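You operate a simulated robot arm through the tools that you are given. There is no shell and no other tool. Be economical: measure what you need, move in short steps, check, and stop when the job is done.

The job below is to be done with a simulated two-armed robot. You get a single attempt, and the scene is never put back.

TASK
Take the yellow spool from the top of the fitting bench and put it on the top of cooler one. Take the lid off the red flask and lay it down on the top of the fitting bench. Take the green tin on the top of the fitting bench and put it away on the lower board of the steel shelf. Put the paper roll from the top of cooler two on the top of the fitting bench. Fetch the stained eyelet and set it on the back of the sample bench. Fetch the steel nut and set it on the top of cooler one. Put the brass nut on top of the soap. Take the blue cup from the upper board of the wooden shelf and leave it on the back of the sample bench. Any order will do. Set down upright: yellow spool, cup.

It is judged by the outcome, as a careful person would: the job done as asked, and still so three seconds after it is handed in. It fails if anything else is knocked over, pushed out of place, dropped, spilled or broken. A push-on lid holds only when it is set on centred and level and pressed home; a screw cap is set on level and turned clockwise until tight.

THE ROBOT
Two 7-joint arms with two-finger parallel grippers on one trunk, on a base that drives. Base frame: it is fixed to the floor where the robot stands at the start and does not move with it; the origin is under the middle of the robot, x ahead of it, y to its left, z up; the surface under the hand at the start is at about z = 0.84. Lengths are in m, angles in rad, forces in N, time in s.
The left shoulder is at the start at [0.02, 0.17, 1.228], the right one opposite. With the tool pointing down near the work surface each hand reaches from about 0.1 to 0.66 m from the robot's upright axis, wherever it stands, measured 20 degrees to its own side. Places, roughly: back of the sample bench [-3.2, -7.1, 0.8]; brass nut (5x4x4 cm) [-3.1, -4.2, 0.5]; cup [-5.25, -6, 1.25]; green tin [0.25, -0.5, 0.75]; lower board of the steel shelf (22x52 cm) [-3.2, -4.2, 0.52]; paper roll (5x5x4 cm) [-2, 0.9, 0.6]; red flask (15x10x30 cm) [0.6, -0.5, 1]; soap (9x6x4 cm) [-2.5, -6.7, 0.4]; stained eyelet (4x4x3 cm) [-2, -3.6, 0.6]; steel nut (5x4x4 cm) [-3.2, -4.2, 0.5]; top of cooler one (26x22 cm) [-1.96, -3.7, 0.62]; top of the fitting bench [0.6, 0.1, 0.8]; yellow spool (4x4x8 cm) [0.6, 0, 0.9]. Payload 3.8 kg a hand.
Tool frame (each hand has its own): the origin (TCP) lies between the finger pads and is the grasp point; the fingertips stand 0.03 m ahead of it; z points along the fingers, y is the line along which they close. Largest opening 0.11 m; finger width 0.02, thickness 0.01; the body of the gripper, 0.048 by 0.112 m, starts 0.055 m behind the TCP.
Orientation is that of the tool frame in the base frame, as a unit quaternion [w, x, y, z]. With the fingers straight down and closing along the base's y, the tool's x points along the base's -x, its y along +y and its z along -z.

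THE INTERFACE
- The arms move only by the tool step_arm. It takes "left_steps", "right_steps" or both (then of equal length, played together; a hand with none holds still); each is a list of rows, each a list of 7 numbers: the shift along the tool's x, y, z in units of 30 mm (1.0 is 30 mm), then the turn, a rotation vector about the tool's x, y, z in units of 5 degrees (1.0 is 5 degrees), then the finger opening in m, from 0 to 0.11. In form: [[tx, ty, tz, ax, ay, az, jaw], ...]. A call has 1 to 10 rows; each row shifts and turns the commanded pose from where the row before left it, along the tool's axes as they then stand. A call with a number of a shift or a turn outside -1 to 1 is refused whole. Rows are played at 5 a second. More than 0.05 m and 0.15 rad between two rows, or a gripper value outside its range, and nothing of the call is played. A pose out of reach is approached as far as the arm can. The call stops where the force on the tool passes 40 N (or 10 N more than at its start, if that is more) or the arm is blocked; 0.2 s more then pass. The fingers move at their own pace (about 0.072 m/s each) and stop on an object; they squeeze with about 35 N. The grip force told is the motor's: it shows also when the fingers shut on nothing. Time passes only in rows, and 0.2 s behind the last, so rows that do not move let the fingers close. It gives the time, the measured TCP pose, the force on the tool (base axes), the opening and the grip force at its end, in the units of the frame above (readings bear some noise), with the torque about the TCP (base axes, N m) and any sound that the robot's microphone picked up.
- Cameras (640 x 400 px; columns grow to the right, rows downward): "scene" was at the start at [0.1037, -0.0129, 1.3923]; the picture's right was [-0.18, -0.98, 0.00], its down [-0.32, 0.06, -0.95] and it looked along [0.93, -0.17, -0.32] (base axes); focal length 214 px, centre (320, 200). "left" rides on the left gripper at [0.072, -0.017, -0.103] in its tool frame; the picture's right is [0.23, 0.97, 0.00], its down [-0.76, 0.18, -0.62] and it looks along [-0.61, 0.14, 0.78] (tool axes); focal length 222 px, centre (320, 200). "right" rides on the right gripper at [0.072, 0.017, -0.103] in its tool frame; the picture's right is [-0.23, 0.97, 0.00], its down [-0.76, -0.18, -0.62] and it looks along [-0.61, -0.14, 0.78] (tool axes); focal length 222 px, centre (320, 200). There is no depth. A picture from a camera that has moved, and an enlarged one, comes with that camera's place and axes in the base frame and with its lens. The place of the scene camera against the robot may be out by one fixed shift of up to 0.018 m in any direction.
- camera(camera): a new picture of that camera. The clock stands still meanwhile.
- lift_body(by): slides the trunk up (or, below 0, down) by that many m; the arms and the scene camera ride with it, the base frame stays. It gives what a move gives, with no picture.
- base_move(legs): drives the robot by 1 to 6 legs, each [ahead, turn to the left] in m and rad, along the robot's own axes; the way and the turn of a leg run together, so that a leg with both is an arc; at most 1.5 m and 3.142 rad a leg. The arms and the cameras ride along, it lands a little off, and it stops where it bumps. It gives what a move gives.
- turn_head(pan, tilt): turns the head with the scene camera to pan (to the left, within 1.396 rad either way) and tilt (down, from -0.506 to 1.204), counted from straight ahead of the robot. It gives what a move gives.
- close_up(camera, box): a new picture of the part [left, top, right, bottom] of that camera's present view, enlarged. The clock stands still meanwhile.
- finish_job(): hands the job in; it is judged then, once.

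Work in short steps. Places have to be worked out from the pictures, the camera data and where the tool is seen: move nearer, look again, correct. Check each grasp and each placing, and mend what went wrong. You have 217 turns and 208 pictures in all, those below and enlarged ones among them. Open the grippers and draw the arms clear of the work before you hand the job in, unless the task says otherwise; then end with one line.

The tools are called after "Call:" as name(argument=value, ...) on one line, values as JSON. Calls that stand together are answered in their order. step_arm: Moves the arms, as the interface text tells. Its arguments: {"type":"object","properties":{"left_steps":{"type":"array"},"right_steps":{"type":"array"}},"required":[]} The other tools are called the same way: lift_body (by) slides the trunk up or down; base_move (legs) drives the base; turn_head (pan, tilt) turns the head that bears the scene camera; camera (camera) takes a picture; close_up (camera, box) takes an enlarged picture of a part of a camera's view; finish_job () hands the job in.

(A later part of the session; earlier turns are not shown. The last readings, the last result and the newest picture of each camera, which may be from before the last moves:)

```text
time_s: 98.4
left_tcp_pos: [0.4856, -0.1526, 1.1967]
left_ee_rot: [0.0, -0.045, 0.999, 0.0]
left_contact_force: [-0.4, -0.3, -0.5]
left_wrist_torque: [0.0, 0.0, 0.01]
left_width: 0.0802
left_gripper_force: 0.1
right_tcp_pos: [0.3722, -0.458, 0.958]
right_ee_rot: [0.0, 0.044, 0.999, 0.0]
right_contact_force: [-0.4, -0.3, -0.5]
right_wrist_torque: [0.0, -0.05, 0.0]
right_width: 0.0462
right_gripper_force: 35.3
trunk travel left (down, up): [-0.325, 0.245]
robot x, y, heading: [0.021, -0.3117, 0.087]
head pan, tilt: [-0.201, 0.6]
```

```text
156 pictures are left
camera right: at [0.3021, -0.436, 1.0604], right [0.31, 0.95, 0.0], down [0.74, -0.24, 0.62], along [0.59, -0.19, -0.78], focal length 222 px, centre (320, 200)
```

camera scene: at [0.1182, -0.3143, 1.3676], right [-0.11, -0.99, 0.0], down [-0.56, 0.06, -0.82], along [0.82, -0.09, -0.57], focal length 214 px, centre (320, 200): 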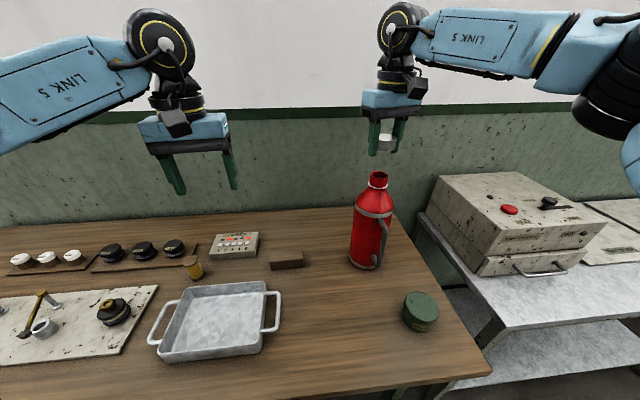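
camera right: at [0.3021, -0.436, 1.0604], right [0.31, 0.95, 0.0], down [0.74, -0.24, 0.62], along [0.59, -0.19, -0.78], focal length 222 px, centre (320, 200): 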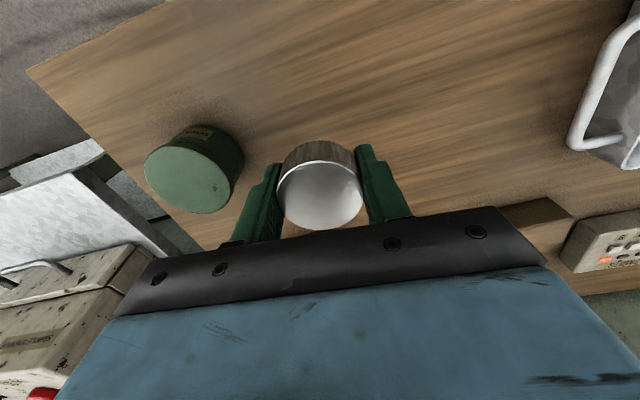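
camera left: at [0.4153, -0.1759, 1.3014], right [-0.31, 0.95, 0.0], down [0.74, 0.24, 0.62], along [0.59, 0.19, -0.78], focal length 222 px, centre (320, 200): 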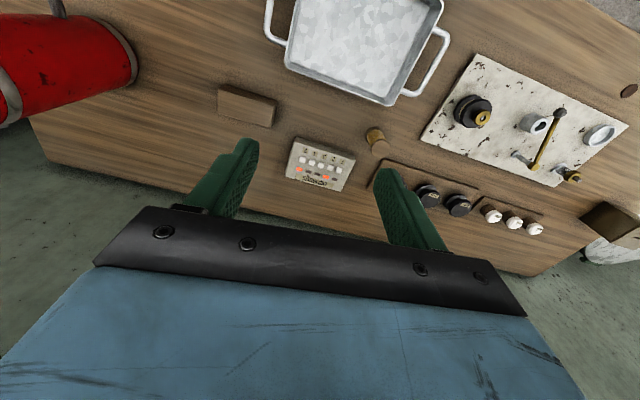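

Room is tight by the tin; shift 3 cm left, then lower toward the bench.

Call:
step_arm(right_steps=[[0, 0.6, 0, 0, 0, 0, 0.03], [0, 0.6, 0, 0, 0, 0, 0.03], [0, 0, 0.8, 0, 0, 0, 0.03], [0, 0, 0.8, 0, 0, 0, 0.03], [0, 0, 0.5, 0, 0, 0, 0.03]])

Call:
close_up(camera="scene", box=[260, 220, 460, 345])

```text
time_s: 99.6
left_tcp_pos: [0.4858, -0.1518, 1.1974]
left_ee_rot: [0.0, -0.044, 0.999, 0.0]
left_contact_force: [-0.5, 0.4, 0.2]
left_wrist_torque: [-0.01, 0.0, 0.04]
left_width: 0.0799
left_gripper_force: 0.0
right_tcp_pos: [0.3681, -0.4646, 0.9265]
right_ee_rot: [-0.001, 0.043, 0.999, 0.0]
right_contact_force: [-0.4, 0.2, -0.8]
right_wrist_torque: [-0.02, 0.02, 0.05]
right_width: 0.0464
right_gripper_force: 35.0
right hand out of reach, approached as far as the arm can: row 2, 3, 4, 5
trunk travel left (down, up): [-0.325, 0.245]
robot x, y, heading: [0.0171, -0.3115, 0.087]
head pan, tilt: [-0.201, 0.6]
```

```text
3.20 times, centred on (360, 282) of scene
camera zoom: at [0.1182, -0.3144, 1.3676], right [-0.11, -0.99, 0.0], down [-0.56, 0.06, -0.82], along [0.82, -0.09, -0.57], focal length 686 px, centre (192, -64)
```

zoom: 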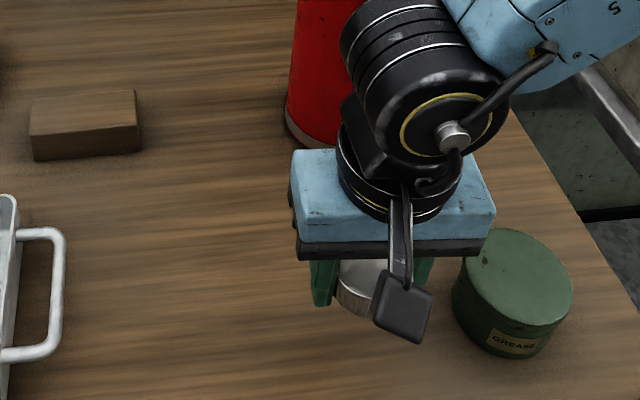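

The right arm is at its reach limit here, so I use the trunk to lower the lid the rest of the way.

Call:
lift_body(by=-0.035)

Call:
camera(camera="scene")

Call:
camera(camera="right")

```text
time_s: 100.4
left_tcp_pos: [0.4864, -0.1518, 1.1621]
left_ee_rot: [0.0, -0.045, 0.999, -0.001]
left_contact_force: [0.7, 0.0, -0.4]
left_wrist_torque: [-0.01, 0.01, 0.01]
left_width: 0.0799
left_gripper_force: 0.0
right_tcp_pos: [0.3681, -0.4647, 0.892]
right_ee_rot: [0.0, 0.043, 0.999, 0.001]
right_contact_force: [-0.2, 0.8, -0.5]
right_wrist_torque: [-0.04, 0.0, -0.02]
right_width: 0.0462
right_gripper_force: 35.0
trunk travel left (down, up): [-0.29, 0.28]
robot x, y, heading: [0.019, -0.311, 0.092]
head pan, tilt: [-0.201, 0.6]
```

```text
154 pictures are left
camera scene: at [0.1179, -0.3143, 1.3326], right [-0.11, -0.99, 0.0], down [-0.56, 0.06, -0.83], along [0.82, -0.09, -0.56], focal length 214 px, centre (320, 200)
```

scene: 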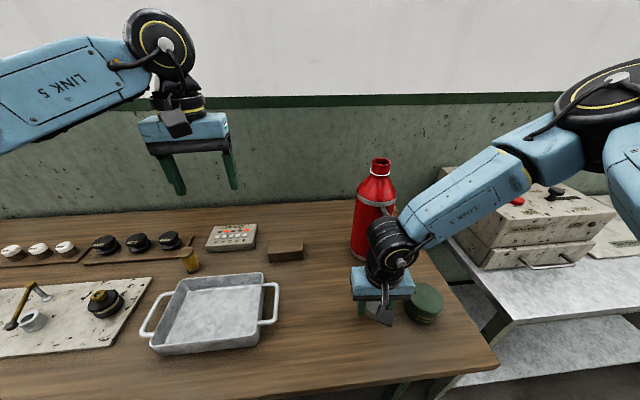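

```text
153 pictures are left
camera right: at [0.2985, -0.4413, 0.9948], right [0.31, 0.95, 0.0], down [0.74, -0.24, 0.62], along [0.59, -0.19, -0.78], focal length 222 px, centre (320, 200)
```

right: 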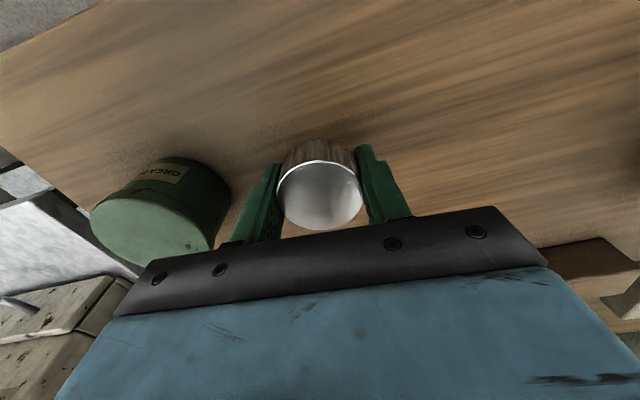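

Still no contact; I lower in small steps.

Call:
lift_body(by=-0.015)

Call:
lift_body(by=-0.006)

Call:
camera(camera="right")

Call:
close_up(camera="scene", box=[320, 230, 480, 350])

```text
time_s: 101.0
left_tcp_pos: [0.4842, -0.1518, 1.1464]
left_ee_rot: [0.0, -0.044, 0.999, -0.001]
left_contact_force: [0.1, 0.4, 0.7]
left_wrist_torque: [-0.02, -0.01, 0.01]
left_width: 0.0801
left_gripper_force: 0.0
right_tcp_pos: [0.3684, -0.4644, 0.8761]
right_ee_rot: [0.001, 0.043, 0.999, 0.0]
right_contact_force: [0.3, -0.2, 0.0]
right_wrist_torque: [0.0, 0.01, 0.0]
right_width: 0.0456
right_gripper_force: 35.1
trunk travel left (down, up): [-0.275, 0.295]
robot x, y, heading: [0.0157, -0.3096, 0.089]
head pan, tilt: [-0.201, 0.6]
```

```text
time_s: 101.6
left_tcp_pos: [0.4851, -0.1512, 1.1422]
left_ee_rot: [0.0, -0.044, 0.999, 0.0]
left_contact_force: [0.0, 0.2, -0.1]
left_wrist_torque: [0.02, 0.0, -0.01]
left_width: 0.0803
left_gripper_force: 0.1
right_tcp_pos: [0.3681, -0.4639, 0.8719]
right_ee_rot: [0.0, 0.043, 0.999, 0.0]
right_contact_force: [0.0, -0.2, -0.2]
right_wrist_torque: [-0.02, 0.01, 0.02]
right_width: 0.0459
right_gripper_force: 35.2
trunk travel left (down, up): [-0.269, 0.301]
robot x, y, heading: [0.0166, -0.3106, 0.091]
head pan, tilt: [-0.201, 0.6]
```

```text
152 pictures are left
camera right: at [0.2986, -0.4413, 0.9738], right [0.31, 0.95, 0.0], down [0.74, -0.24, 0.62], along [0.59, -0.19, -0.78], focal length 222 px, centre (320, 200)
```

right: 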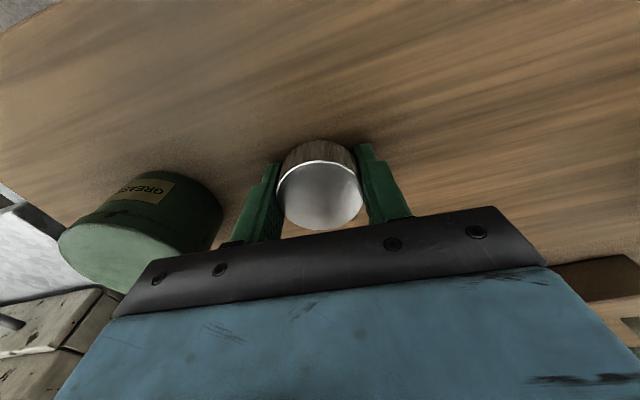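

```text
3.33 times, centred on (400, 290) of scene
camera zoom: at [0.118, -0.3143, 1.3116], right [-0.11, -0.99, 0.0], down [-0.56, 0.06, -0.83], along [0.82, -0.09, -0.56], focal length 715 px, centre (53, -100)
```

zoom: 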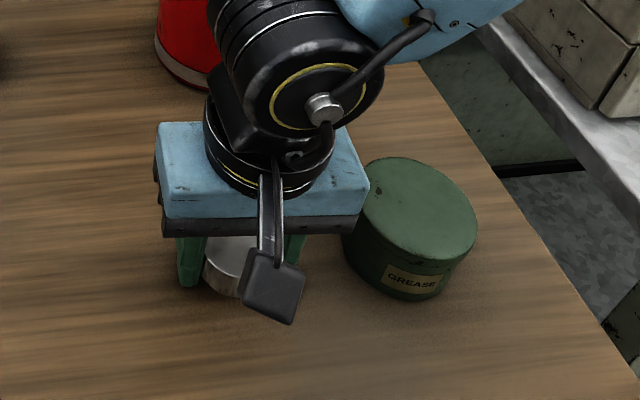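

Almost at the bench. Two more small steps, watching the force.

Call:
lift_body(by=-0.005)

Call:
lift_body(by=-0.005)

Call:
close_up(camera="scene", box=[340, 260, 420, 320])

```text
time_s: 102.1
left_tcp_pos: [0.4855, -0.1529, 1.1374]
left_ee_rot: [0.0, -0.043, 0.999, 0.001]
left_contact_force: [-0.2, -0.3, 0.4]
left_wrist_torque: [0.02, 0.01, 0.01]
left_width: 0.08
left_gripper_force: 0.0
right_tcp_pos: [0.3674, -0.4644, 0.8705]
right_ee_rot: [0.003, 0.042, 0.999, 0.0]
right_contact_force: [-8.2, -2.3, 15.3]
right_wrist_torque: [-0.26, 0.42, -0.02]
right_width: 0.0461
right_gripper_force: 35.2
trunk travel left (down, up): [-0.264, 0.306]
robot x, y, heading: [0.0211, -0.3053, 0.09]
head pan, tilt: [-0.201, 0.6]
stopped: the force on the tool passed its limit at 43 N (the readings are from after the stop); the commanded pose is now the measured one
```

```text
time_s: 102.4
left_tcp_pos: [0.4851, -0.1531, 1.1349]
left_ee_rot: [0.0, -0.043, 0.999, -0.001]
left_contact_force: [1.2, -0.1, 0.3]
left_wrist_torque: [0.02, 0.0, -0.03]
left_width: 0.08
left_gripper_force: 0.0
right_tcp_pos: [0.3686, -0.4646, 0.8699]
right_ee_rot: [0.003, 0.042, 0.999, 0.0]
right_contact_force: [-8.5, -3.4, 18.8]
right_wrist_torque: [-0.1, 0.4, -0.01]
right_width: 0.0462
right_gripper_force: 35.0
trunk travel left (down, up): [-0.263, 0.307]
robot x, y, heading: [0.0165, -0.3123, 0.087]
head pan, tilt: [-0.201, 0.6]
stopped: the force on the tool passed its limit at 49 N (the readings are from after the stop); the commanded pose is now the measured one
```

```text
6.67 times, centred on (380, 290) of scene
camera zoom: at [0.1169, -0.3148, 1.3053], right [-0.11, -0.99, 0.0], down [-0.56, 0.06, -0.83], along [0.82, -0.09, -0.56], focal length 1430 px, centre (-80, -400)
```

zoom: 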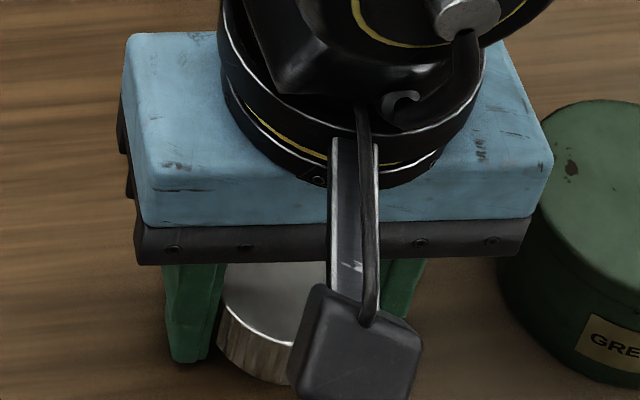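

Fingertips are on the bench (z ≈ 0.84), so the lid is down. I open and lift off.

Call:
step_arm(right_steps=[[0, 0, -0.1, 0, 0, 0, 0.046], [0, 0, 0, 0, 0, 0, 0.07], [0, 0, 0, 0, 0, 0, 0.07], [0, 0, -0.8, 0, 0, 0, 0.07], [0, 0, -1, 0, 0, 0, 0.07], [0, 0, -1, 0, 0, 0, 0.1], [0.3, -0.7, -1, 0, 0, 0, 0.11], [0.3, -0.7, -1, 0, 0, 0, 0.11], [0.3, -0.7, -1, 0, 0, 0, 0.11], [0.3, -0.7, 0, 0, 0, 0, 0.11]])

Call:
camera(camera="right")

Call:
camera(camera="scene")

```text
time_s: 104.6
left_tcp_pos: [0.4854, -0.1532, 1.1349]
left_ee_rot: [-0.001, -0.044, 0.999, -0.001]
left_contact_force: [-0.5, -0.5, -0.3]
left_wrist_torque: [0.02, 0.03, 0.01]
left_width: 0.0801
left_gripper_force: 0.0
right_tcp_pos: [0.3251, -0.5458, 1.0469]
right_ee_rot: [0.005, 0.043, 0.999, 0.0]
right_contact_force: [-0.4, -0.2, -0.2]
right_wrist_torque: [0.0, 0.01, 0.03]
right_width: 0.11
right_gripper_force: 0.1
trunk travel left (down, up): [-0.263, 0.307]
robot x, y, heading: [0.022, -0.3107, 0.086]
head pan, tilt: [-0.201, 0.6]
```

```text
149 pictures are left
camera right: at [0.254, -0.5223, 1.1491], right [0.31, 0.95, 0.0], down [0.74, -0.24, 0.63], along [0.6, -0.19, -0.78], focal length 222 px, centre (320, 200)
```

right: 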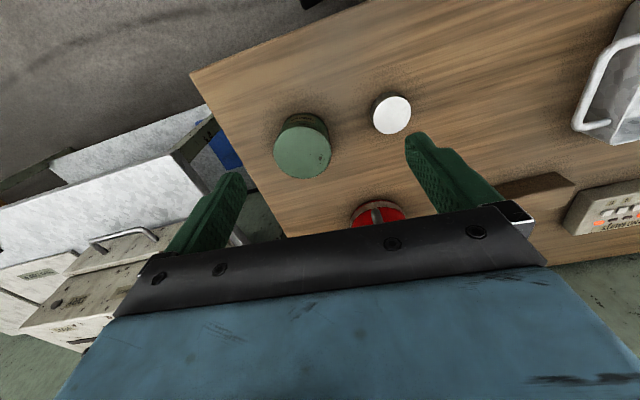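

```text
148 pictures are left
camera scene: at [0.1178, -0.3154, 1.3052], right [-0.11, -0.99, 0.0], down [-0.56, 0.06, -0.83], along [0.82, -0.09, -0.56], focal length 214 px, centre (320, 200)
```

scene: 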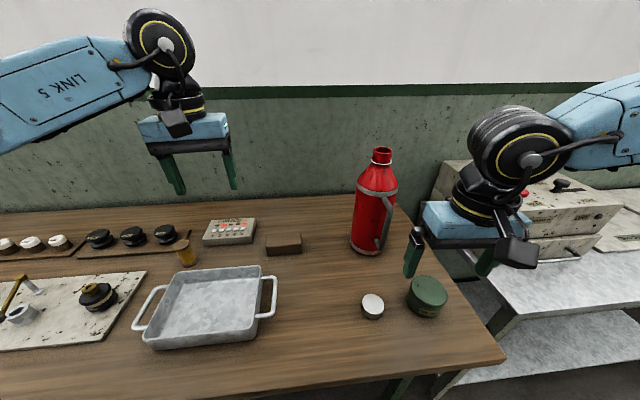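

The lid lies on the bench. Next, with empty hands, fetch the paper roll: back off, turn toward cooler two and look.

Call:
step_arm(right_steps=[[0.5, 0.8, -1, 0, 0, 0, 0.11], [0.5, 0.8, -1, 0, 0, 0, 0.11], [0.5, 0, -1, 0, 0, 0, 0.11], [0, 0, -1, 0, 0, 0, 0.11], [0, 0, -1, 0, 0, 0, 0.11], [0, 0, -1, 0, 0, 0, 0.11]], left_steps=[[0.5, 0, -1, 0, 0, 0, 0.11], [0.5, 0, -1, 0, 0, 0, 0.11], [0.5, 0, -1, 0, 0, 0, 0.11], [0.5, 0, 0, 0, 0, 0, 0.11], [0, 0, 0, 0, 0, 0, 0.11], [0, 0, 0, 0, 0, 0, 0.11]])

Call:
base_move(legs=[[-0.4, 0], [0, 2.41]])

Call:
turn_head(pan=0, tilt=0.45)

Call:
camera(camera="scene")

```text
time_s: 106.0
left_tcp_pos: [0.4252, -0.1556, 1.2218]
left_ee_rot: [0.0, -0.043, 0.999, 0.0]
left_contact_force: [-0.2, 0.5, -0.4]
left_wrist_torque: [0.03, -0.03, 0.01]
left_width: 0.1097
left_gripper_force: 0.1
right_tcp_pos: [0.2826, -0.4947, 1.2248]
right_ee_rot: [0.004, 0.043, 0.999, -0.002]
right_contact_force: [0.6, 0.6, -0.1]
right_wrist_torque: [0.03, 0.0, 0.02]
right_width: 0.11
right_gripper_force: 0.0
trunk travel left (down, up): [-0.263, 0.307]
robot x, y, heading: [0.0224, -0.3099, 0.091]
head pan, tilt: [-0.201, 0.6]
```

```text
time_s: 114.1
left_tcp_pos: [-0.7775, -0.169, 1.2226]
left_ee_rot: [0.0, 0.94, -0.341, 0.0]
left_contact_force: [1.1, 0.1, -0.4]
left_wrist_torque: [-0.02, -0.01, 0.02]
left_width: 0.1098
left_gripper_force: 0.0
right_tcp_pos: [-0.4377, -0.0302, 1.2221]
right_ee_rot: [-0.002, 0.907, -0.42, -0.004]
right_contact_force: [-0.2, -0.7, -0.4]
right_wrist_torque: [0.01, -0.03, 0.03]
right_width: 0.11
right_gripper_force: 0.0
trunk travel left (down, up): [-0.263, 0.307]
robot x, y, heading: [-0.3785, -0.3476, 2.445]
head pan, tilt: [-0.201, 0.6]
```

```text
time_s: 114.8
left_tcp_pos: [-0.7767, -0.169, 1.2227]
left_ee_rot: [-0.001, 0.94, -0.34, 0.0]
left_contact_force: [0.7, 0.0, -0.4]
left_wrist_torque: [0.01, -0.01, -0.02]
left_width: 0.1099
left_gripper_force: 0.0
right_tcp_pos: [-0.4381, -0.0294, 1.2241]
right_ee_rot: [-0.001, 0.907, -0.42, -0.003]
right_contact_force: [0.4, 0.4, 0.0]
right_wrist_torque: [0.02, 0.02, -0.01]
right_width: 0.1102
right_gripper_force: 0.0
trunk travel left (down, up): [-0.263, 0.307]
robot x, y, heading: [-0.3773, -0.3471, 2.448]
head pan, tilt: [0.0, 0.45]
```

```text
147 pictures are left
camera scene: at [-0.4755, -0.271, 1.3187], right [0.64, 0.77, 0.0], down [0.33, -0.28, -0.9], along [-0.69, 0.58, -0.44], focal length 214 px, centre (320, 200)
```

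scene: 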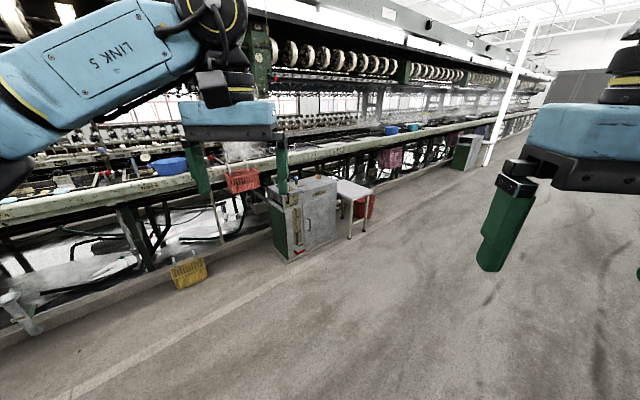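

Call:
close_up(camera="scene", box=[240, 150, 400, 270])

```text
3.33 times, centred on (320, 210) of scene
camera zoom: at [-0.4755, -0.271, 1.3187], right [0.64, 0.77, 0.0], down [0.33, -0.28, -0.9], along [-0.69, 0.58, -0.44], focal length 715 px, centre (320, 167)
```

zoom: 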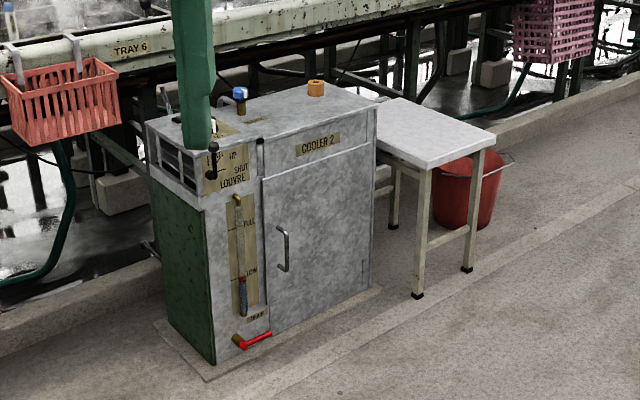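

Cooler two's orange paper roll is near (-1.93, 0.935, 0.64). I drive to stand at about (-1.40, 0.76) facing -x.

Call:
base_move(legs=[[0, -0.131], [1.48, 0], [0, 0.825]])

Call:
turn_head(pan=0, tilt=0.8)

Call:
camera(camera="scene")

```text
time_s: 124.9
left_tcp_pos: [-1.7968, 0.6228, 1.2222]
left_ee_rot: [-0.001, 1.0, -0.005, 0.0]
left_contact_force: [-0.8, 0.4, -0.6]
left_wrist_torque: [0.01, 0.0, -0.05]
left_width: 0.11
left_gripper_force: 0.1
right_tcp_pos: [-1.6201, 0.9469, 1.2236]
right_ee_rot: [0.0, 0.996, -0.091, -0.004]
right_contact_force: [-0.4, -0.2, 0.4]
right_wrist_torque: [0.01, -0.01, -0.02]
right_width: 0.11
right_gripper_force: 0.1
trunk travel left (down, up): [-0.263, 0.307]
robot x, y, heading: [-1.3734, 0.7361, 3.13]
head pan, tilt: [0.0, 0.45]
```

```text
time_s: 125.7
left_tcp_pos: [-1.7959, 0.6236, 1.223]
left_ee_rot: [-0.001, 1.0, -0.004, 0.0]
left_contact_force: [-0.7, 0.3, -0.3]
left_wrist_torque: [-0.03, -0.02, 0.01]
left_width: 0.11
left_gripper_force: 0.0
right_tcp_pos: [-1.6197, 0.9455, 1.2242]
right_ee_rot: [-0.001, 0.996, -0.091, -0.005]
right_contact_force: [-0.5, -1.1, 0.2]
right_wrist_torque: [-0.01, 0.02, 0.01]
right_width: 0.1099
right_gripper_force: 0.1
trunk travel left (down, up): [-0.263, 0.307]
robot x, y, heading: [-1.3739, 0.7385, 3.127]
head pan, tilt: [0.0, 0.799]
```

```text
145 pictures are left
camera scene: at [-1.4856, 0.7411, 1.2884], right [0.01, 1.0, 0.0], down [0.72, -0.01, -0.7], along [-0.7, 0.01, -0.72], focal length 214 px, centre (320, 200)
```

scene: 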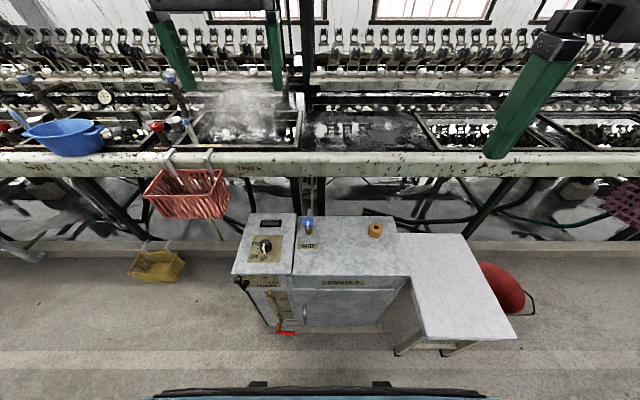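

Roll at about (-1.965, 0.96). I lower the trunk 0.2 m for reach, then bring the right hand above it.

Call:
lift_body(by=-0.2)

Call:
step_arm(right_steps=[[-0.9, 0, 0.5, 0, 0, -1, 0.11], [-0.9, 0, 0.5, 0, 0, -1, 0.11], [-0.9, 0, 0.5, 0, 0, -0.5, 0.11], [-0.9, 0, 0.5, 0, 0, 0, 0.11], [-0.9, 0, 0.5, 0, 0, 0, 0.11], [-0.9, 0, 0.5, 0, 0, 0, 0.11], [-0.9, 0, 0.5, 0, 0, 0, 0.11], [-0.9, 0, 0.5, 0, 0, 0, 0.11], [-0.9, 0, 0.5, 0, 0, 0, 0.11]])

Call:
camera(camera="right")

Call:
camera(camera="scene")

```text
time_s: 127.9
left_tcp_pos: [-1.7954, 0.6225, 1.0226]
left_ee_rot: [0.001, 1.0, -0.005, 0.0]
left_contact_force: [0.9, -0.1, -0.2]
left_wrist_torque: [0.01, 0.02, -0.02]
left_width: 0.1101
left_gripper_force: 0.1
right_tcp_pos: [-1.62, 0.9465, 1.0231]
right_ee_rot: [-0.001, 0.996, -0.091, -0.004]
right_contact_force: [-0.3, 0.0, -0.6]
right_wrist_torque: [-0.02, 0.01, 0.0]
right_width: 0.1099
right_gripper_force: 0.1
trunk travel left (down, up): [-0.063, 0.507]
robot x, y, heading: [-1.3749, 0.7363, 3.132]
head pan, tilt: [0.0, 0.799]
```

```text
time_s: 129.9
left_tcp_pos: [-1.7958, 0.6232, 1.0221]
left_ee_rot: [0.0, 1.0, -0.006, 0.0]
left_contact_force: [-0.4, 0.2, -0.3]
left_wrist_torque: [-0.02, 0.02, 0.0]
left_width: 0.1099
left_gripper_force: 0.0
right_tcp_pos: [-1.8647, 0.948, 0.8911]
right_ee_rot: [-0.001, 1.0, 0.018, -0.005]
right_contact_force: [0.1, 0.1, 0.3]
right_wrist_torque: [0.0, -0.01, -0.02]
right_width: 0.1104
right_gripper_force: 0.1
trunk travel left (down, up): [-0.063, 0.507]
robot x, y, heading: [-1.3756, 0.7365, 3.133]
head pan, tilt: [0.0, 0.799]
```

```text
144 pictures are left
camera right: at [-1.7904, 0.9337, 0.9932], right [-0.19, -0.98, 0.0], down [-0.76, 0.15, 0.63], along [-0.62, 0.12, -0.78], focal length 222 px, centre (320, 200)
```

right: 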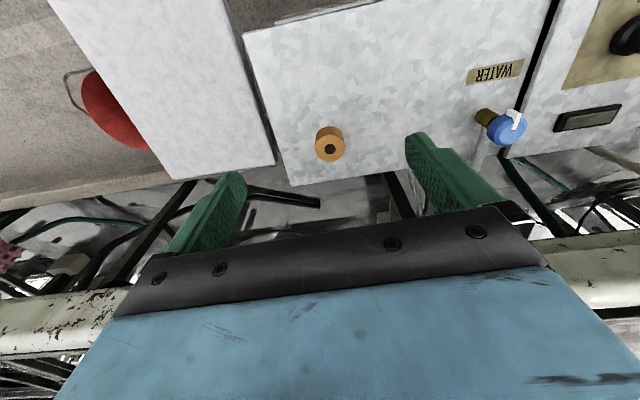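

```text
143 pictures are left
camera scene: at [-1.486, 0.7413, 1.0882], right [0.01, 1.0, 0.0], down [0.72, -0.01, -0.7], along [-0.7, 0.01, -0.72], focal length 214 px, centre (320, 200)
```

scene: 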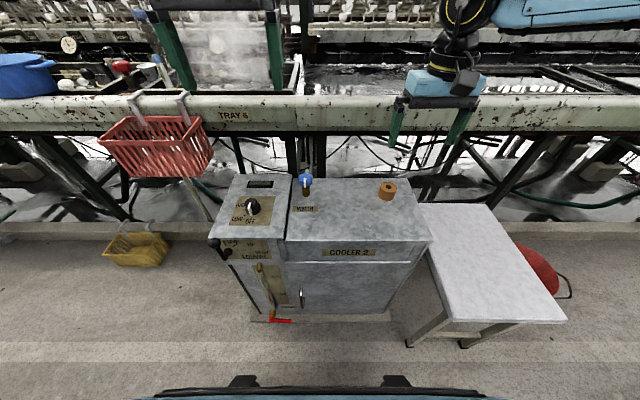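

Roll refined to (-1.95, 0.947), top z ≈ 0.66; the tray beam is ~0.2 m behind it. I move over it and come down.

Call:
step_arm(right_steps=[[-0.95, 0, 0, 0, 0, 0, 0.09], [-0.95, 0, 0, 0, 0, 0, 0.09], [-0.95, 0, 0, 0, 0, 0, 0.09], [0, 0, 1, 0, 0, 0, 0.09], [0, 0, 1, 0, 0, 0, 0.09], [0, 0, 1, 0, 0, 0, 0.09], [0, 0, 1, 0, 0, 0, 0.09], [0, 0, 1, 0, 0, 0, 0.09]])

Call:
camera(camera="right")

Call:
close_up(camera="scene", box=[320, 100, 480, 220])

```text
time_s: 131.7
left_tcp_pos: [-1.7945, 0.6245, 1.0227]
left_ee_rot: [0.001, 1.0, -0.005, 0.0]
left_contact_force: [-0.2, 0.3, 0.2]
left_wrist_torque: [-0.02, 0.01, 0.01]
left_width: 0.11
left_gripper_force: 0.1
right_tcp_pos: [-1.8865, 0.9843, 0.7501]
right_ee_rot: [0.0, 1.0, 0.017, -0.005]
right_contact_force: [-0.4, 0.0, -0.4]
right_wrist_torque: [-0.02, 0.01, 0.01]
right_width: 0.0896
right_gripper_force: 0.1
right hand out of reach, approached as far as the arm can: row 2, 3, 6, 7, 8
trunk travel left (down, up): [-0.063, 0.507]
robot x, y, heading: [-1.3775, 0.7371, 3.131]
head pan, tilt: [0.0, 0.799]
```

```text
142 pictures are left
camera right: at [-1.8106, 0.9694, 0.8518], right [-0.19, -0.98, 0.0], down [-0.76, 0.15, 0.63], along [-0.62, 0.12, -0.78], focal length 222 px, centre (320, 200)
```

right: 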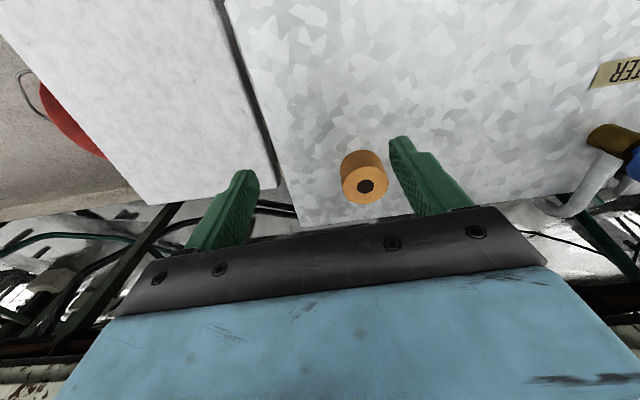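

```text
3.33 times, centred on (400, 160) of scene
camera zoom: at [-1.4856, 0.7412, 1.0883], right [0.01, 1.0, 0.0], down [0.72, -0.01, -0.7], along [-0.7, 0.01, -0.72], focal length 715 px, centre (53, 333)
```

zoom: 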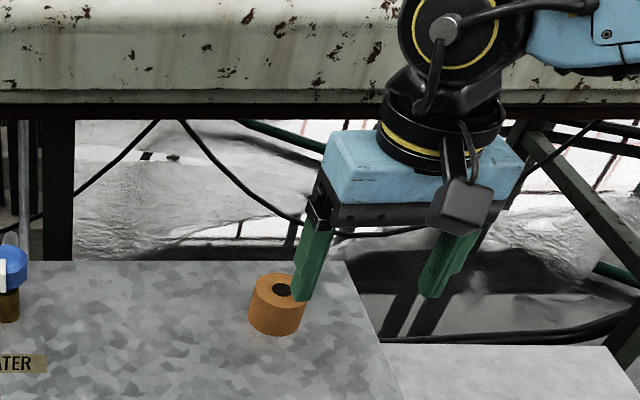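

The hand is at its reach limit with the shoulder this low. I raise the trunk 0.12 m and step forward 5 cm with the base.

Call:
lift_body(by=0.12)

Call:
base_move(legs=[[0.05, 0]])

Call:
step_arm(right_steps=[[0, 0, 0.2, 0, 0, 0, 0.09]])

Call:
camera(camera="right")

```text
time_s: 133.2
left_tcp_pos: [-1.796, 0.6224, 1.1428]
left_ee_rot: [0.0, 1.0, -0.004, 0.0]
left_contact_force: [0.2, 0.7, -0.4]
left_wrist_torque: [0.02, -0.03, 0.01]
left_width: 0.11
left_gripper_force: 0.1
right_tcp_pos: [-1.8846, 0.983, 0.8704]
right_ee_rot: [-0.001, 1.0, 0.017, -0.004]
right_contact_force: [0.0, 0.0, -0.1]
right_wrist_torque: [-0.05, -0.03, -0.02]
right_width: 0.0901
right_gripper_force: 0.0
trunk travel left (down, up): [-0.183, 0.387]
robot x, y, heading: [-1.3748, 0.7366, 3.132]
head pan, tilt: [0.0, 0.799]
```

```text
time_s: 134.1
left_tcp_pos: [-1.8471, 0.6219, 1.1422]
left_ee_rot: [0.0, 1.0, -0.005, 0.001]
left_contact_force: [-0.9, 0.7, 0.3]
left_wrist_torque: [0.0, -0.01, -0.01]
left_width: 0.11
left_gripper_force: 0.1
right_tcp_pos: [-1.9364, 0.983, 0.8696]
right_ee_rot: [-0.001, 1.0, 0.018, -0.003]
right_contact_force: [-0.1, 0.9, 0.3]
right_wrist_torque: [-0.01, 0.0, 0.02]
right_width: 0.09
right_gripper_force: 0.0
trunk travel left (down, up): [-0.183, 0.387]
robot x, y, heading: [-1.4238, 0.7355, 3.131]
head pan, tilt: [0.0, 0.799]
```

```text
time_s: 134.5
left_tcp_pos: [-1.8465, 0.623, 1.1415]
left_ee_rot: [0.0, 1.0, -0.004, 0.0]
left_contact_force: [0.0, -0.1, 0.2]
left_wrist_torque: [-0.03, 0.04, -0.02]
left_width: 0.11
left_gripper_force: 0.0
right_tcp_pos: [-1.9338, 0.9853, 0.8651]
right_ee_rot: [-0.001, 1.0, 0.018, -0.005]
right_contact_force: [0.0, -0.4, -0.5]
right_wrist_torque: [0.02, 0.02, 0.02]
right_width: 0.0901
right_gripper_force: 0.1
trunk travel left (down, up): [-0.183, 0.387]
robot x, y, heading: [-1.4248, 0.7353, 3.135]
head pan, tilt: [0.0, 0.799]
```

```text
140 pictures are left
camera right: at [-1.8595, 0.9703, 0.9676], right [-0.19, -0.98, 0.0], down [-0.76, 0.15, 0.63], along [-0.62, 0.12, -0.78], focal length 222 px, centre (320, 200)
```

right: 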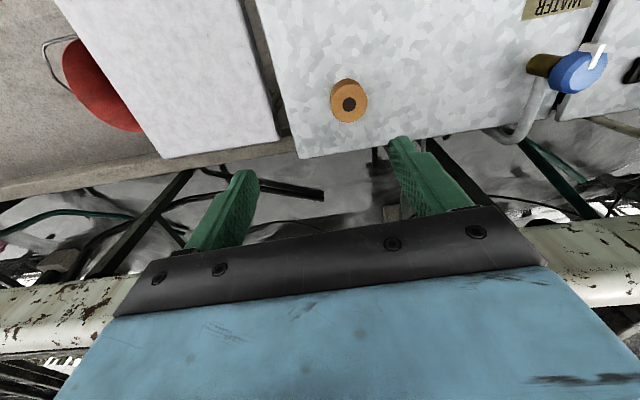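

Roll confirmed at (-1.952, 0.948). I correct and descend.

Call:
step_arm(right_steps=[[-0.6, 0.6, 0, 0, 0, 0, 0.09], [0, 0.6, 0.5, 0, 0, 0, 0.09], [0, 0, 1, 0, 0, 0, 0.09], [0, 0, 1, 0, 0, 0, 0.09], [0, 0, 1, 0, 0, 0, 0.09], [0, 0, 1, 0, 0, 0, 0.09], [0, 0, 1, 0, 0, 0, 0.09]])

Call:
camera(camera="right")

Call:
close_up(camera="scene", box=[320, 100, 480, 220])

```text
time_s: 136.1
left_tcp_pos: [-1.8447, 0.6236, 1.1426]
left_ee_rot: [0.0, 1.0, -0.004, 0.0]
left_contact_force: [-0.4, 0.5, -0.4]
left_wrist_torque: [0.04, -0.02, 0.04]
left_width: 0.1099
left_gripper_force: 0.1
right_tcp_pos: [-1.8708, 1.0127, 0.7691]
right_ee_rot: [-0.001, 1.0, 0.018, -0.004]
right_contact_force: [-0.1, -0.5, -0.4]
right_wrist_torque: [0.0, 0.01, 0.02]
right_width: 0.09
right_gripper_force: 0.1
right hand out of reach, approached as far as the arm can: row 1, 2, 3, 4, 5, 6, 7
trunk travel left (down, up): [-0.183, 0.387]
robot x, y, heading: [-1.4226, 0.7391, 3.135]
head pan, tilt: [0.0, 0.799]
```

```text
139 pictures are left
camera right: at [-1.7955, 0.9974, 0.8714], right [-0.19, -0.98, 0.0], down [-0.76, 0.15, 0.63], along [-0.62, 0.12, -0.78], focal length 222 px, centre (320, 200)
```

right: 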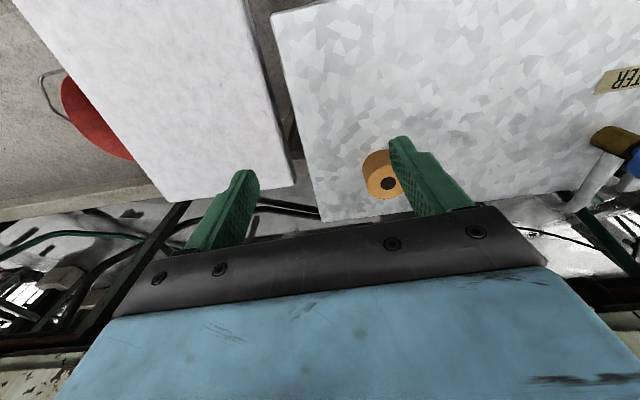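

```text
3.33 times, centred on (400, 160) of scene
camera zoom: at [-1.5354, 0.7416, 1.2083], right [0.01, 1.0, 0.0], down [0.72, -0.01, -0.7], along [-0.7, 0.01, -0.72], focal length 715 px, centre (53, 333)
```

zoom: 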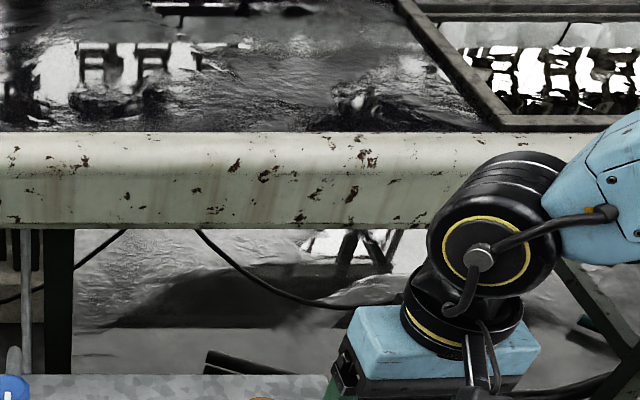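

The right arm refuses to move inward; the limit is mostly sideways. I raise the hand and turn the base 0.35 rad left so that the roll lies further to the right side.

Call:
step_arm(right_steps=[[0, 0, -1, 0, 0, 0, 0.09], [0, 0, -1, 0, 0, 0, 0.09], [0, 0, -1, 0, 0, 0, 0.09]])

Call:
base_move(legs=[[0, 0.35]])

Call:
camera(camera="right")

Call:
camera(camera="scene")

```text
time_s: 136.9
left_tcp_pos: [-1.8455, 0.6234, 1.1436]
left_ee_rot: [0.0, 1.0, -0.004, 0.001]
left_contact_force: [-0.1, 0.2, 0.3]
left_wrist_torque: [0.02, -0.01, -0.01]
left_width: 0.1101
left_gripper_force: 0.1
right_tcp_pos: [-1.8681, 1.0111, 0.86]
right_ee_rot: [-0.001, 1.0, 0.017, -0.005]
right_contact_force: [0.0, -0.7, -0.5]
right_wrist_torque: [0.01, -0.02, 0.0]
right_width: 0.09
right_gripper_force: 0.1
trunk travel left (down, up): [-0.183, 0.387]
robot x, y, heading: [-1.428, 0.7366, 3.13]
head pan, tilt: [0.0, 0.799]
```

```text
time_s: 138.4
left_tcp_pos: [-1.7804, 0.4851, 1.1435]
left_ee_rot: [0.0, 0.986, 0.17, -0.001]
left_contact_force: [-0.2, 1.1, 0.6]
left_wrist_torque: [0.0, 0.01, 0.01]
left_width: 0.11
left_gripper_force: 0.0
right_tcp_pos: [-1.9357, 0.8431, 0.8605]
right_ee_rot: [0.0, 0.981, 0.192, -0.004]
right_contact_force: [0.3, 1.1, 0.1]
right_wrist_torque: [-0.01, -0.02, -0.01]
right_width: 0.0899
right_gripper_force: 0.1
trunk travel left (down, up): [-0.183, 0.387]
robot x, y, heading: [-1.429, 0.736, -2.801]
head pan, tilt: [0.0, 0.799]
```

```text
137 pictures are left
camera right: at [-1.8602, 0.8541, 0.9618], right [0.16, -0.99, 0.0], down [-0.77, -0.12, 0.63], along [-0.62, -0.1, -0.78], focal length 222 px, centre (320, 200)
```

right: 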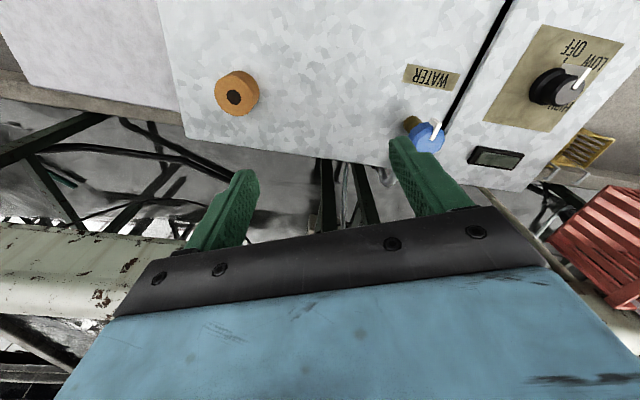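

```text
136 pictures are left
camera scene: at [-1.5295, 0.7062, 1.2083], right [-0.33, 0.94, 0.0], down [0.68, 0.24, -0.7], along [-0.66, -0.23, -0.72], focal length 214 px, centre (320, 200)
```

scene: 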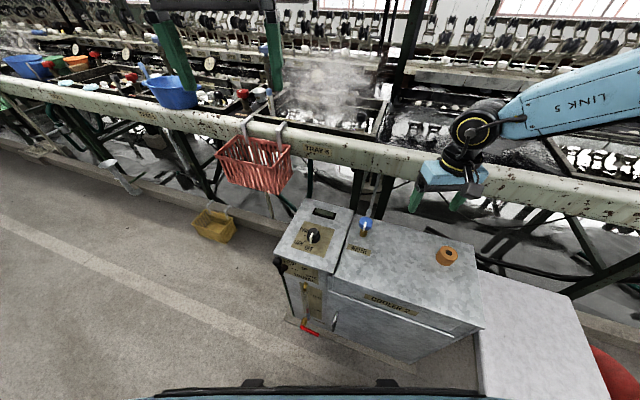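

Now the roll is off to the right. I move the hand over it.

Call:
step_arm(right_steps=[[0.21, -0.86, 0, 0, 0, 0, 0.09], [0.21, -0.86, 0, 0, 0, 0, 0.09], [0.21, -0.86, 0, 0, 0, 0, 0.09], [0.21, -0.86, 0, 0, 0, 0, 0.09], [0, 0, 1, 0, 0, 0, 0.09], [0, 0, 1, 0, 0, 0, 0.09], [0, 0, 1, 0, 0, 0, 0.09]])

Call:
camera(camera="right")

```text
time_s: 140.0
left_tcp_pos: [-1.7816, 0.4859, 1.1424]
left_ee_rot: [0.0, 0.985, 0.17, 0.0]
left_contact_force: [-0.8, -0.6, 0.4]
left_wrist_torque: [0.02, -0.04, -0.03]
left_width: 0.11
left_gripper_force: 0.0
right_tcp_pos: [-1.9511, 0.9454, 0.7696]
right_ee_rot: [0.0, 0.981, 0.192, -0.004]
right_contact_force: [-0.3, 0.0, -1.3]
right_wrist_torque: [0.0, -0.01, 0.03]
right_width: 0.09
right_gripper_force: 0.1
trunk travel left (down, up): [-0.183, 0.387]
robot x, y, heading: [-1.4232, 0.7336, -2.806]
head pan, tilt: [0.0, 0.799]
```

```text
135 pictures are left
camera right: at [-1.8749, 0.9569, 0.8712], right [0.16, -0.99, 0.0], down [-0.77, -0.12, 0.63], along [-0.62, -0.1, -0.78], focal length 222 px, centre (320, 200)
```

right: 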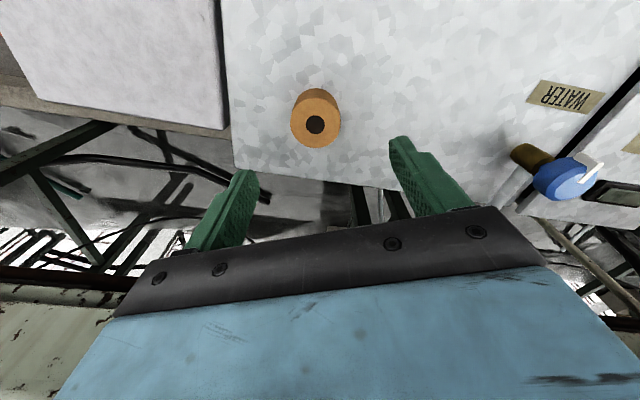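

Aligned. I descend to about z = 0.66.

Call:
step_arm(right_steps=[[0.1, -0.07, 1, 0, 0, 0, 0.09], [0, 0, 1, 0, 0, 0, 0.09], [0, 0, 1, 0, 0, 0, 0.09], [0, 0, 0.5, 0, 0, 0, 0.09]])

Call:
camera(camera="right")

Call:
close_up(camera="scene", box=[400, 190, 500, 270])

```text
time_s: 141.0
left_tcp_pos: [-1.7823, 0.4857, 1.1431]
left_ee_rot: [0.0, 0.986, 0.169, 0.0]
left_contact_force: [-0.3, 0.6, -0.4]
left_wrist_torque: [0.02, 0.02, -0.01]
left_width: 0.1101
left_gripper_force: 0.1
right_tcp_pos: [-1.9423, 0.9643, 0.7092]
right_ee_rot: [0.0, 0.982, 0.191, -0.005]
right_contact_force: [0.4, -0.2, -0.2]
right_wrist_torque: [0.01, 0.01, 0.05]
right_width: 0.0899
right_gripper_force: 0.1
right hand out of reach, approached as far as the arm can: row 2, 3, 4
trunk travel left (down, up): [-0.183, 0.387]
robot x, y, heading: [-1.4234, 0.7392, -2.8]
head pan, tilt: [0.0, 0.799]
```

```text
134 pictures are left
camera right: at [-1.8663, 0.9754, 0.8108], right [0.16, -0.99, 0.0], down [-0.77, -0.12, 0.63], along [-0.62, -0.1, -0.78], focal length 222 px, centre (320, 200)
```

right: 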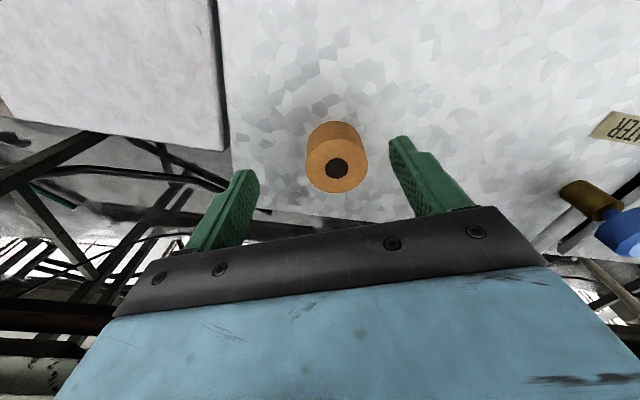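

```text
5.00 times, centred on (450, 230) of scene
camera zoom: at [-1.5296, 0.7064, 1.2083], right [-0.33, 0.94, 0.0], down [0.68, 0.24, -0.7], along [-0.66, -0.23, -0.72], focal length 1072 px, centre (-330, 50)
```

zoom: 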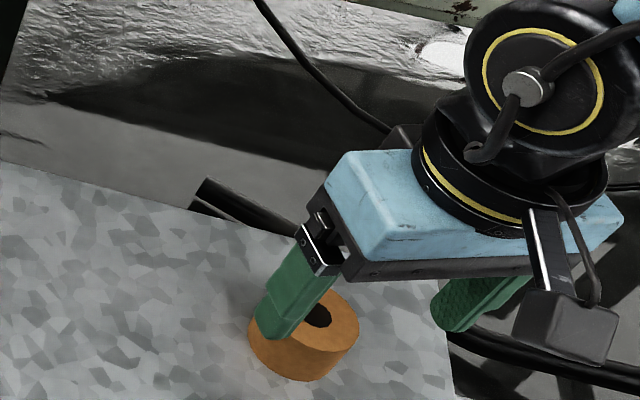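

Low hand heights relative to the shoulder shrink the reach, so I go back up 6 cm over the roll and lower the trunk instead.

Call:
step_arm(right_steps=[[0, 0, -1, 0, 0, 0, 0.09], [0, 0, -1, 0, 0, 0, 0.09], [-0.42, 0.41, 0, 0, 0, 0, 0.09]])

Call:
lift_body(by=-0.09)

Call:
camera(camera="right")

Call:
camera(camera="scene")

```text
time_s: 141.8
left_tcp_pos: [-1.7815, 0.4855, 1.1426]
left_ee_rot: [0.0, 0.986, 0.17, 0.001]
left_contact_force: [-0.1, -0.6, -0.8]
left_wrist_torque: [0.0, 0.01, 0.0]
left_width: 0.11
left_gripper_force: 0.1
right_tcp_pos: [-1.9509, 0.9457, 0.7718]
right_ee_rot: [0.001, 0.982, 0.19, -0.004]
right_contact_force: [-0.3, -0.4, 0.3]
right_wrist_torque: [-0.02, 0.01, -0.01]
right_width: 0.09
right_gripper_force: 0.1
trunk travel left (down, up): [-0.183, 0.387]
robot x, y, heading: [-1.4271, 0.7366, -2.804]
head pan, tilt: [0.0, 0.799]
```

```text
time_s: 143.0
left_tcp_pos: [-1.7808, 0.4859, 1.0529]
left_ee_rot: [0.0, 0.986, 0.169, 0.001]
left_contact_force: [0.6, -1.2, 0.0]
left_wrist_torque: [0.02, 0.05, 0.0]
left_width: 0.1099
left_gripper_force: 0.0
right_tcp_pos: [-1.9511, 0.9466, 0.6797]
right_ee_rot: [0.0, 0.981, 0.192, -0.004]
right_contact_force: [1.0, -0.7, -0.7]
right_wrist_torque: [0.01, 0.01, -0.02]
right_width: 0.0901
right_gripper_force: 0.0
trunk travel left (down, up): [-0.093, 0.477]
robot x, y, heading: [-1.4231, 0.7368, -2.803]
head pan, tilt: [0.0, 0.799]
```

```text
132 pictures are left
camera right: at [-1.8758, 0.9584, 0.7819], right [0.16, -0.99, 0.0], down [-0.77, -0.12, 0.63], along [-0.62, -0.1, -0.78], focal length 222 px, centre (320, 200)
```

right: 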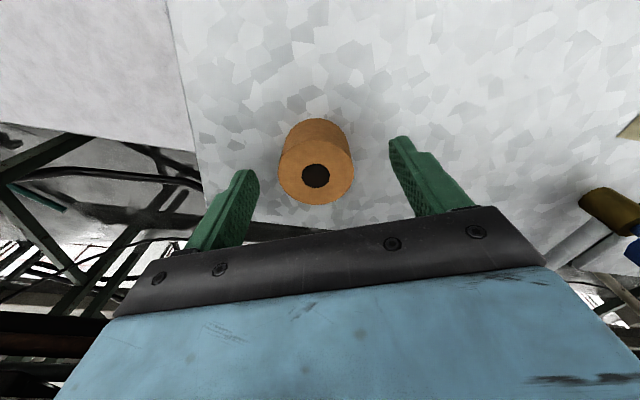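

```text
131 pictures are left
camera scene: at [-1.5295, 0.7067, 1.1184], right [-0.33, 0.94, 0.0], down [0.68, 0.24, -0.7], along [-0.66, -0.23, -0.72], focal length 214 px, centre (320, 200)
```

scene: 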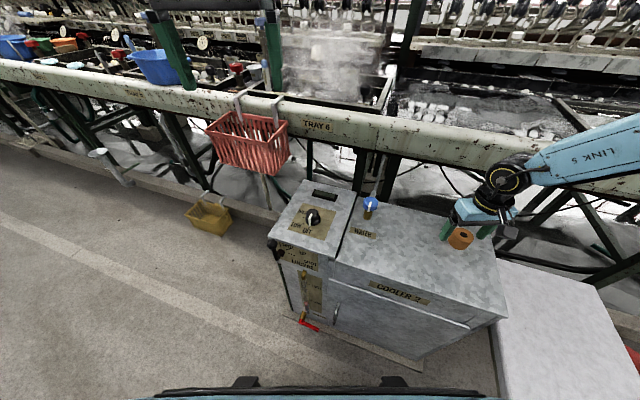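

Aligned; lower 2.5 cm more and close.

Call:
lift_body(by=-0.025)

Call:
step_arm(right_steps=[[0, 0, 0, 0, 0, 0, 0.05], [0, 0, 0, 0, 0, 0, 0.03], [0, 0, 0, 0, 0, 0, 0.03], [0, 0, 0, 0, 0, 0, 0.03]])

Call:
camera(camera="right")

```text
time_s: 143.8
left_tcp_pos: [-1.7795, 0.4866, 1.0288]
left_ee_rot: [0.0, 0.986, 0.168, 0.0]
left_contact_force: [0.6, 0.0, 0.3]
left_wrist_torque: [-0.02, 0.05, 0.0]
left_width: 0.1101
left_gripper_force: 0.1
right_tcp_pos: [-1.9505, 0.9458, 0.659]
right_ee_rot: [0.0, 0.981, 0.192, -0.007]
right_contact_force: [7.2, 5.0, 18.5]
right_wrist_torque: [-0.59, -0.66, 0.42]
right_width: 0.0885
right_gripper_force: 0.0
trunk travel left (down, up): [-0.068, 0.502]
robot x, y, heading: [-1.4271, 0.7358, -2.803]
head pan, tilt: [0.0, 0.799]
stopped: the force on the tool passed its limit at 43 N (the readings are from after the stop); the commanded pose is now the measured one
```

```text
time_s: 144.8
left_tcp_pos: [-1.781, 0.4857, 1.0283]
left_ee_rot: [0.0, 0.986, 0.169, -0.001]
left_contact_force: [-0.2, 0.3, 0.2]
left_wrist_torque: [0.02, -0.01, -0.03]
left_width: 0.1097
left_gripper_force: 0.0
right_tcp_pos: [-1.9528, 0.9449, 0.6596]
right_ee_rot: [0.001, 0.981, 0.191, -0.009]
right_contact_force: [0.5, -7.2, 18.2]
right_wrist_torque: [-0.58, -0.3, -0.22]
right_width: 0.0467
right_gripper_force: 34.5
trunk travel left (down, up): [-0.068, 0.502]
robot x, y, heading: [-1.4254, 0.7384, -2.804]
head pan, tilt: [0.0, 0.799]
```

```text
130 pictures are left
camera right: at [-1.8765, 0.9563, 0.7602], right [0.16, -0.99, 0.0], down [-0.76, -0.12, 0.64], along [-0.63, -0.1, -0.77], focal length 222 px, centre (320, 200)
```

right: 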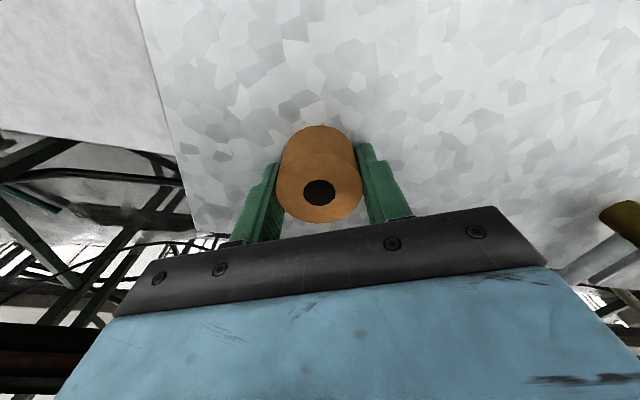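

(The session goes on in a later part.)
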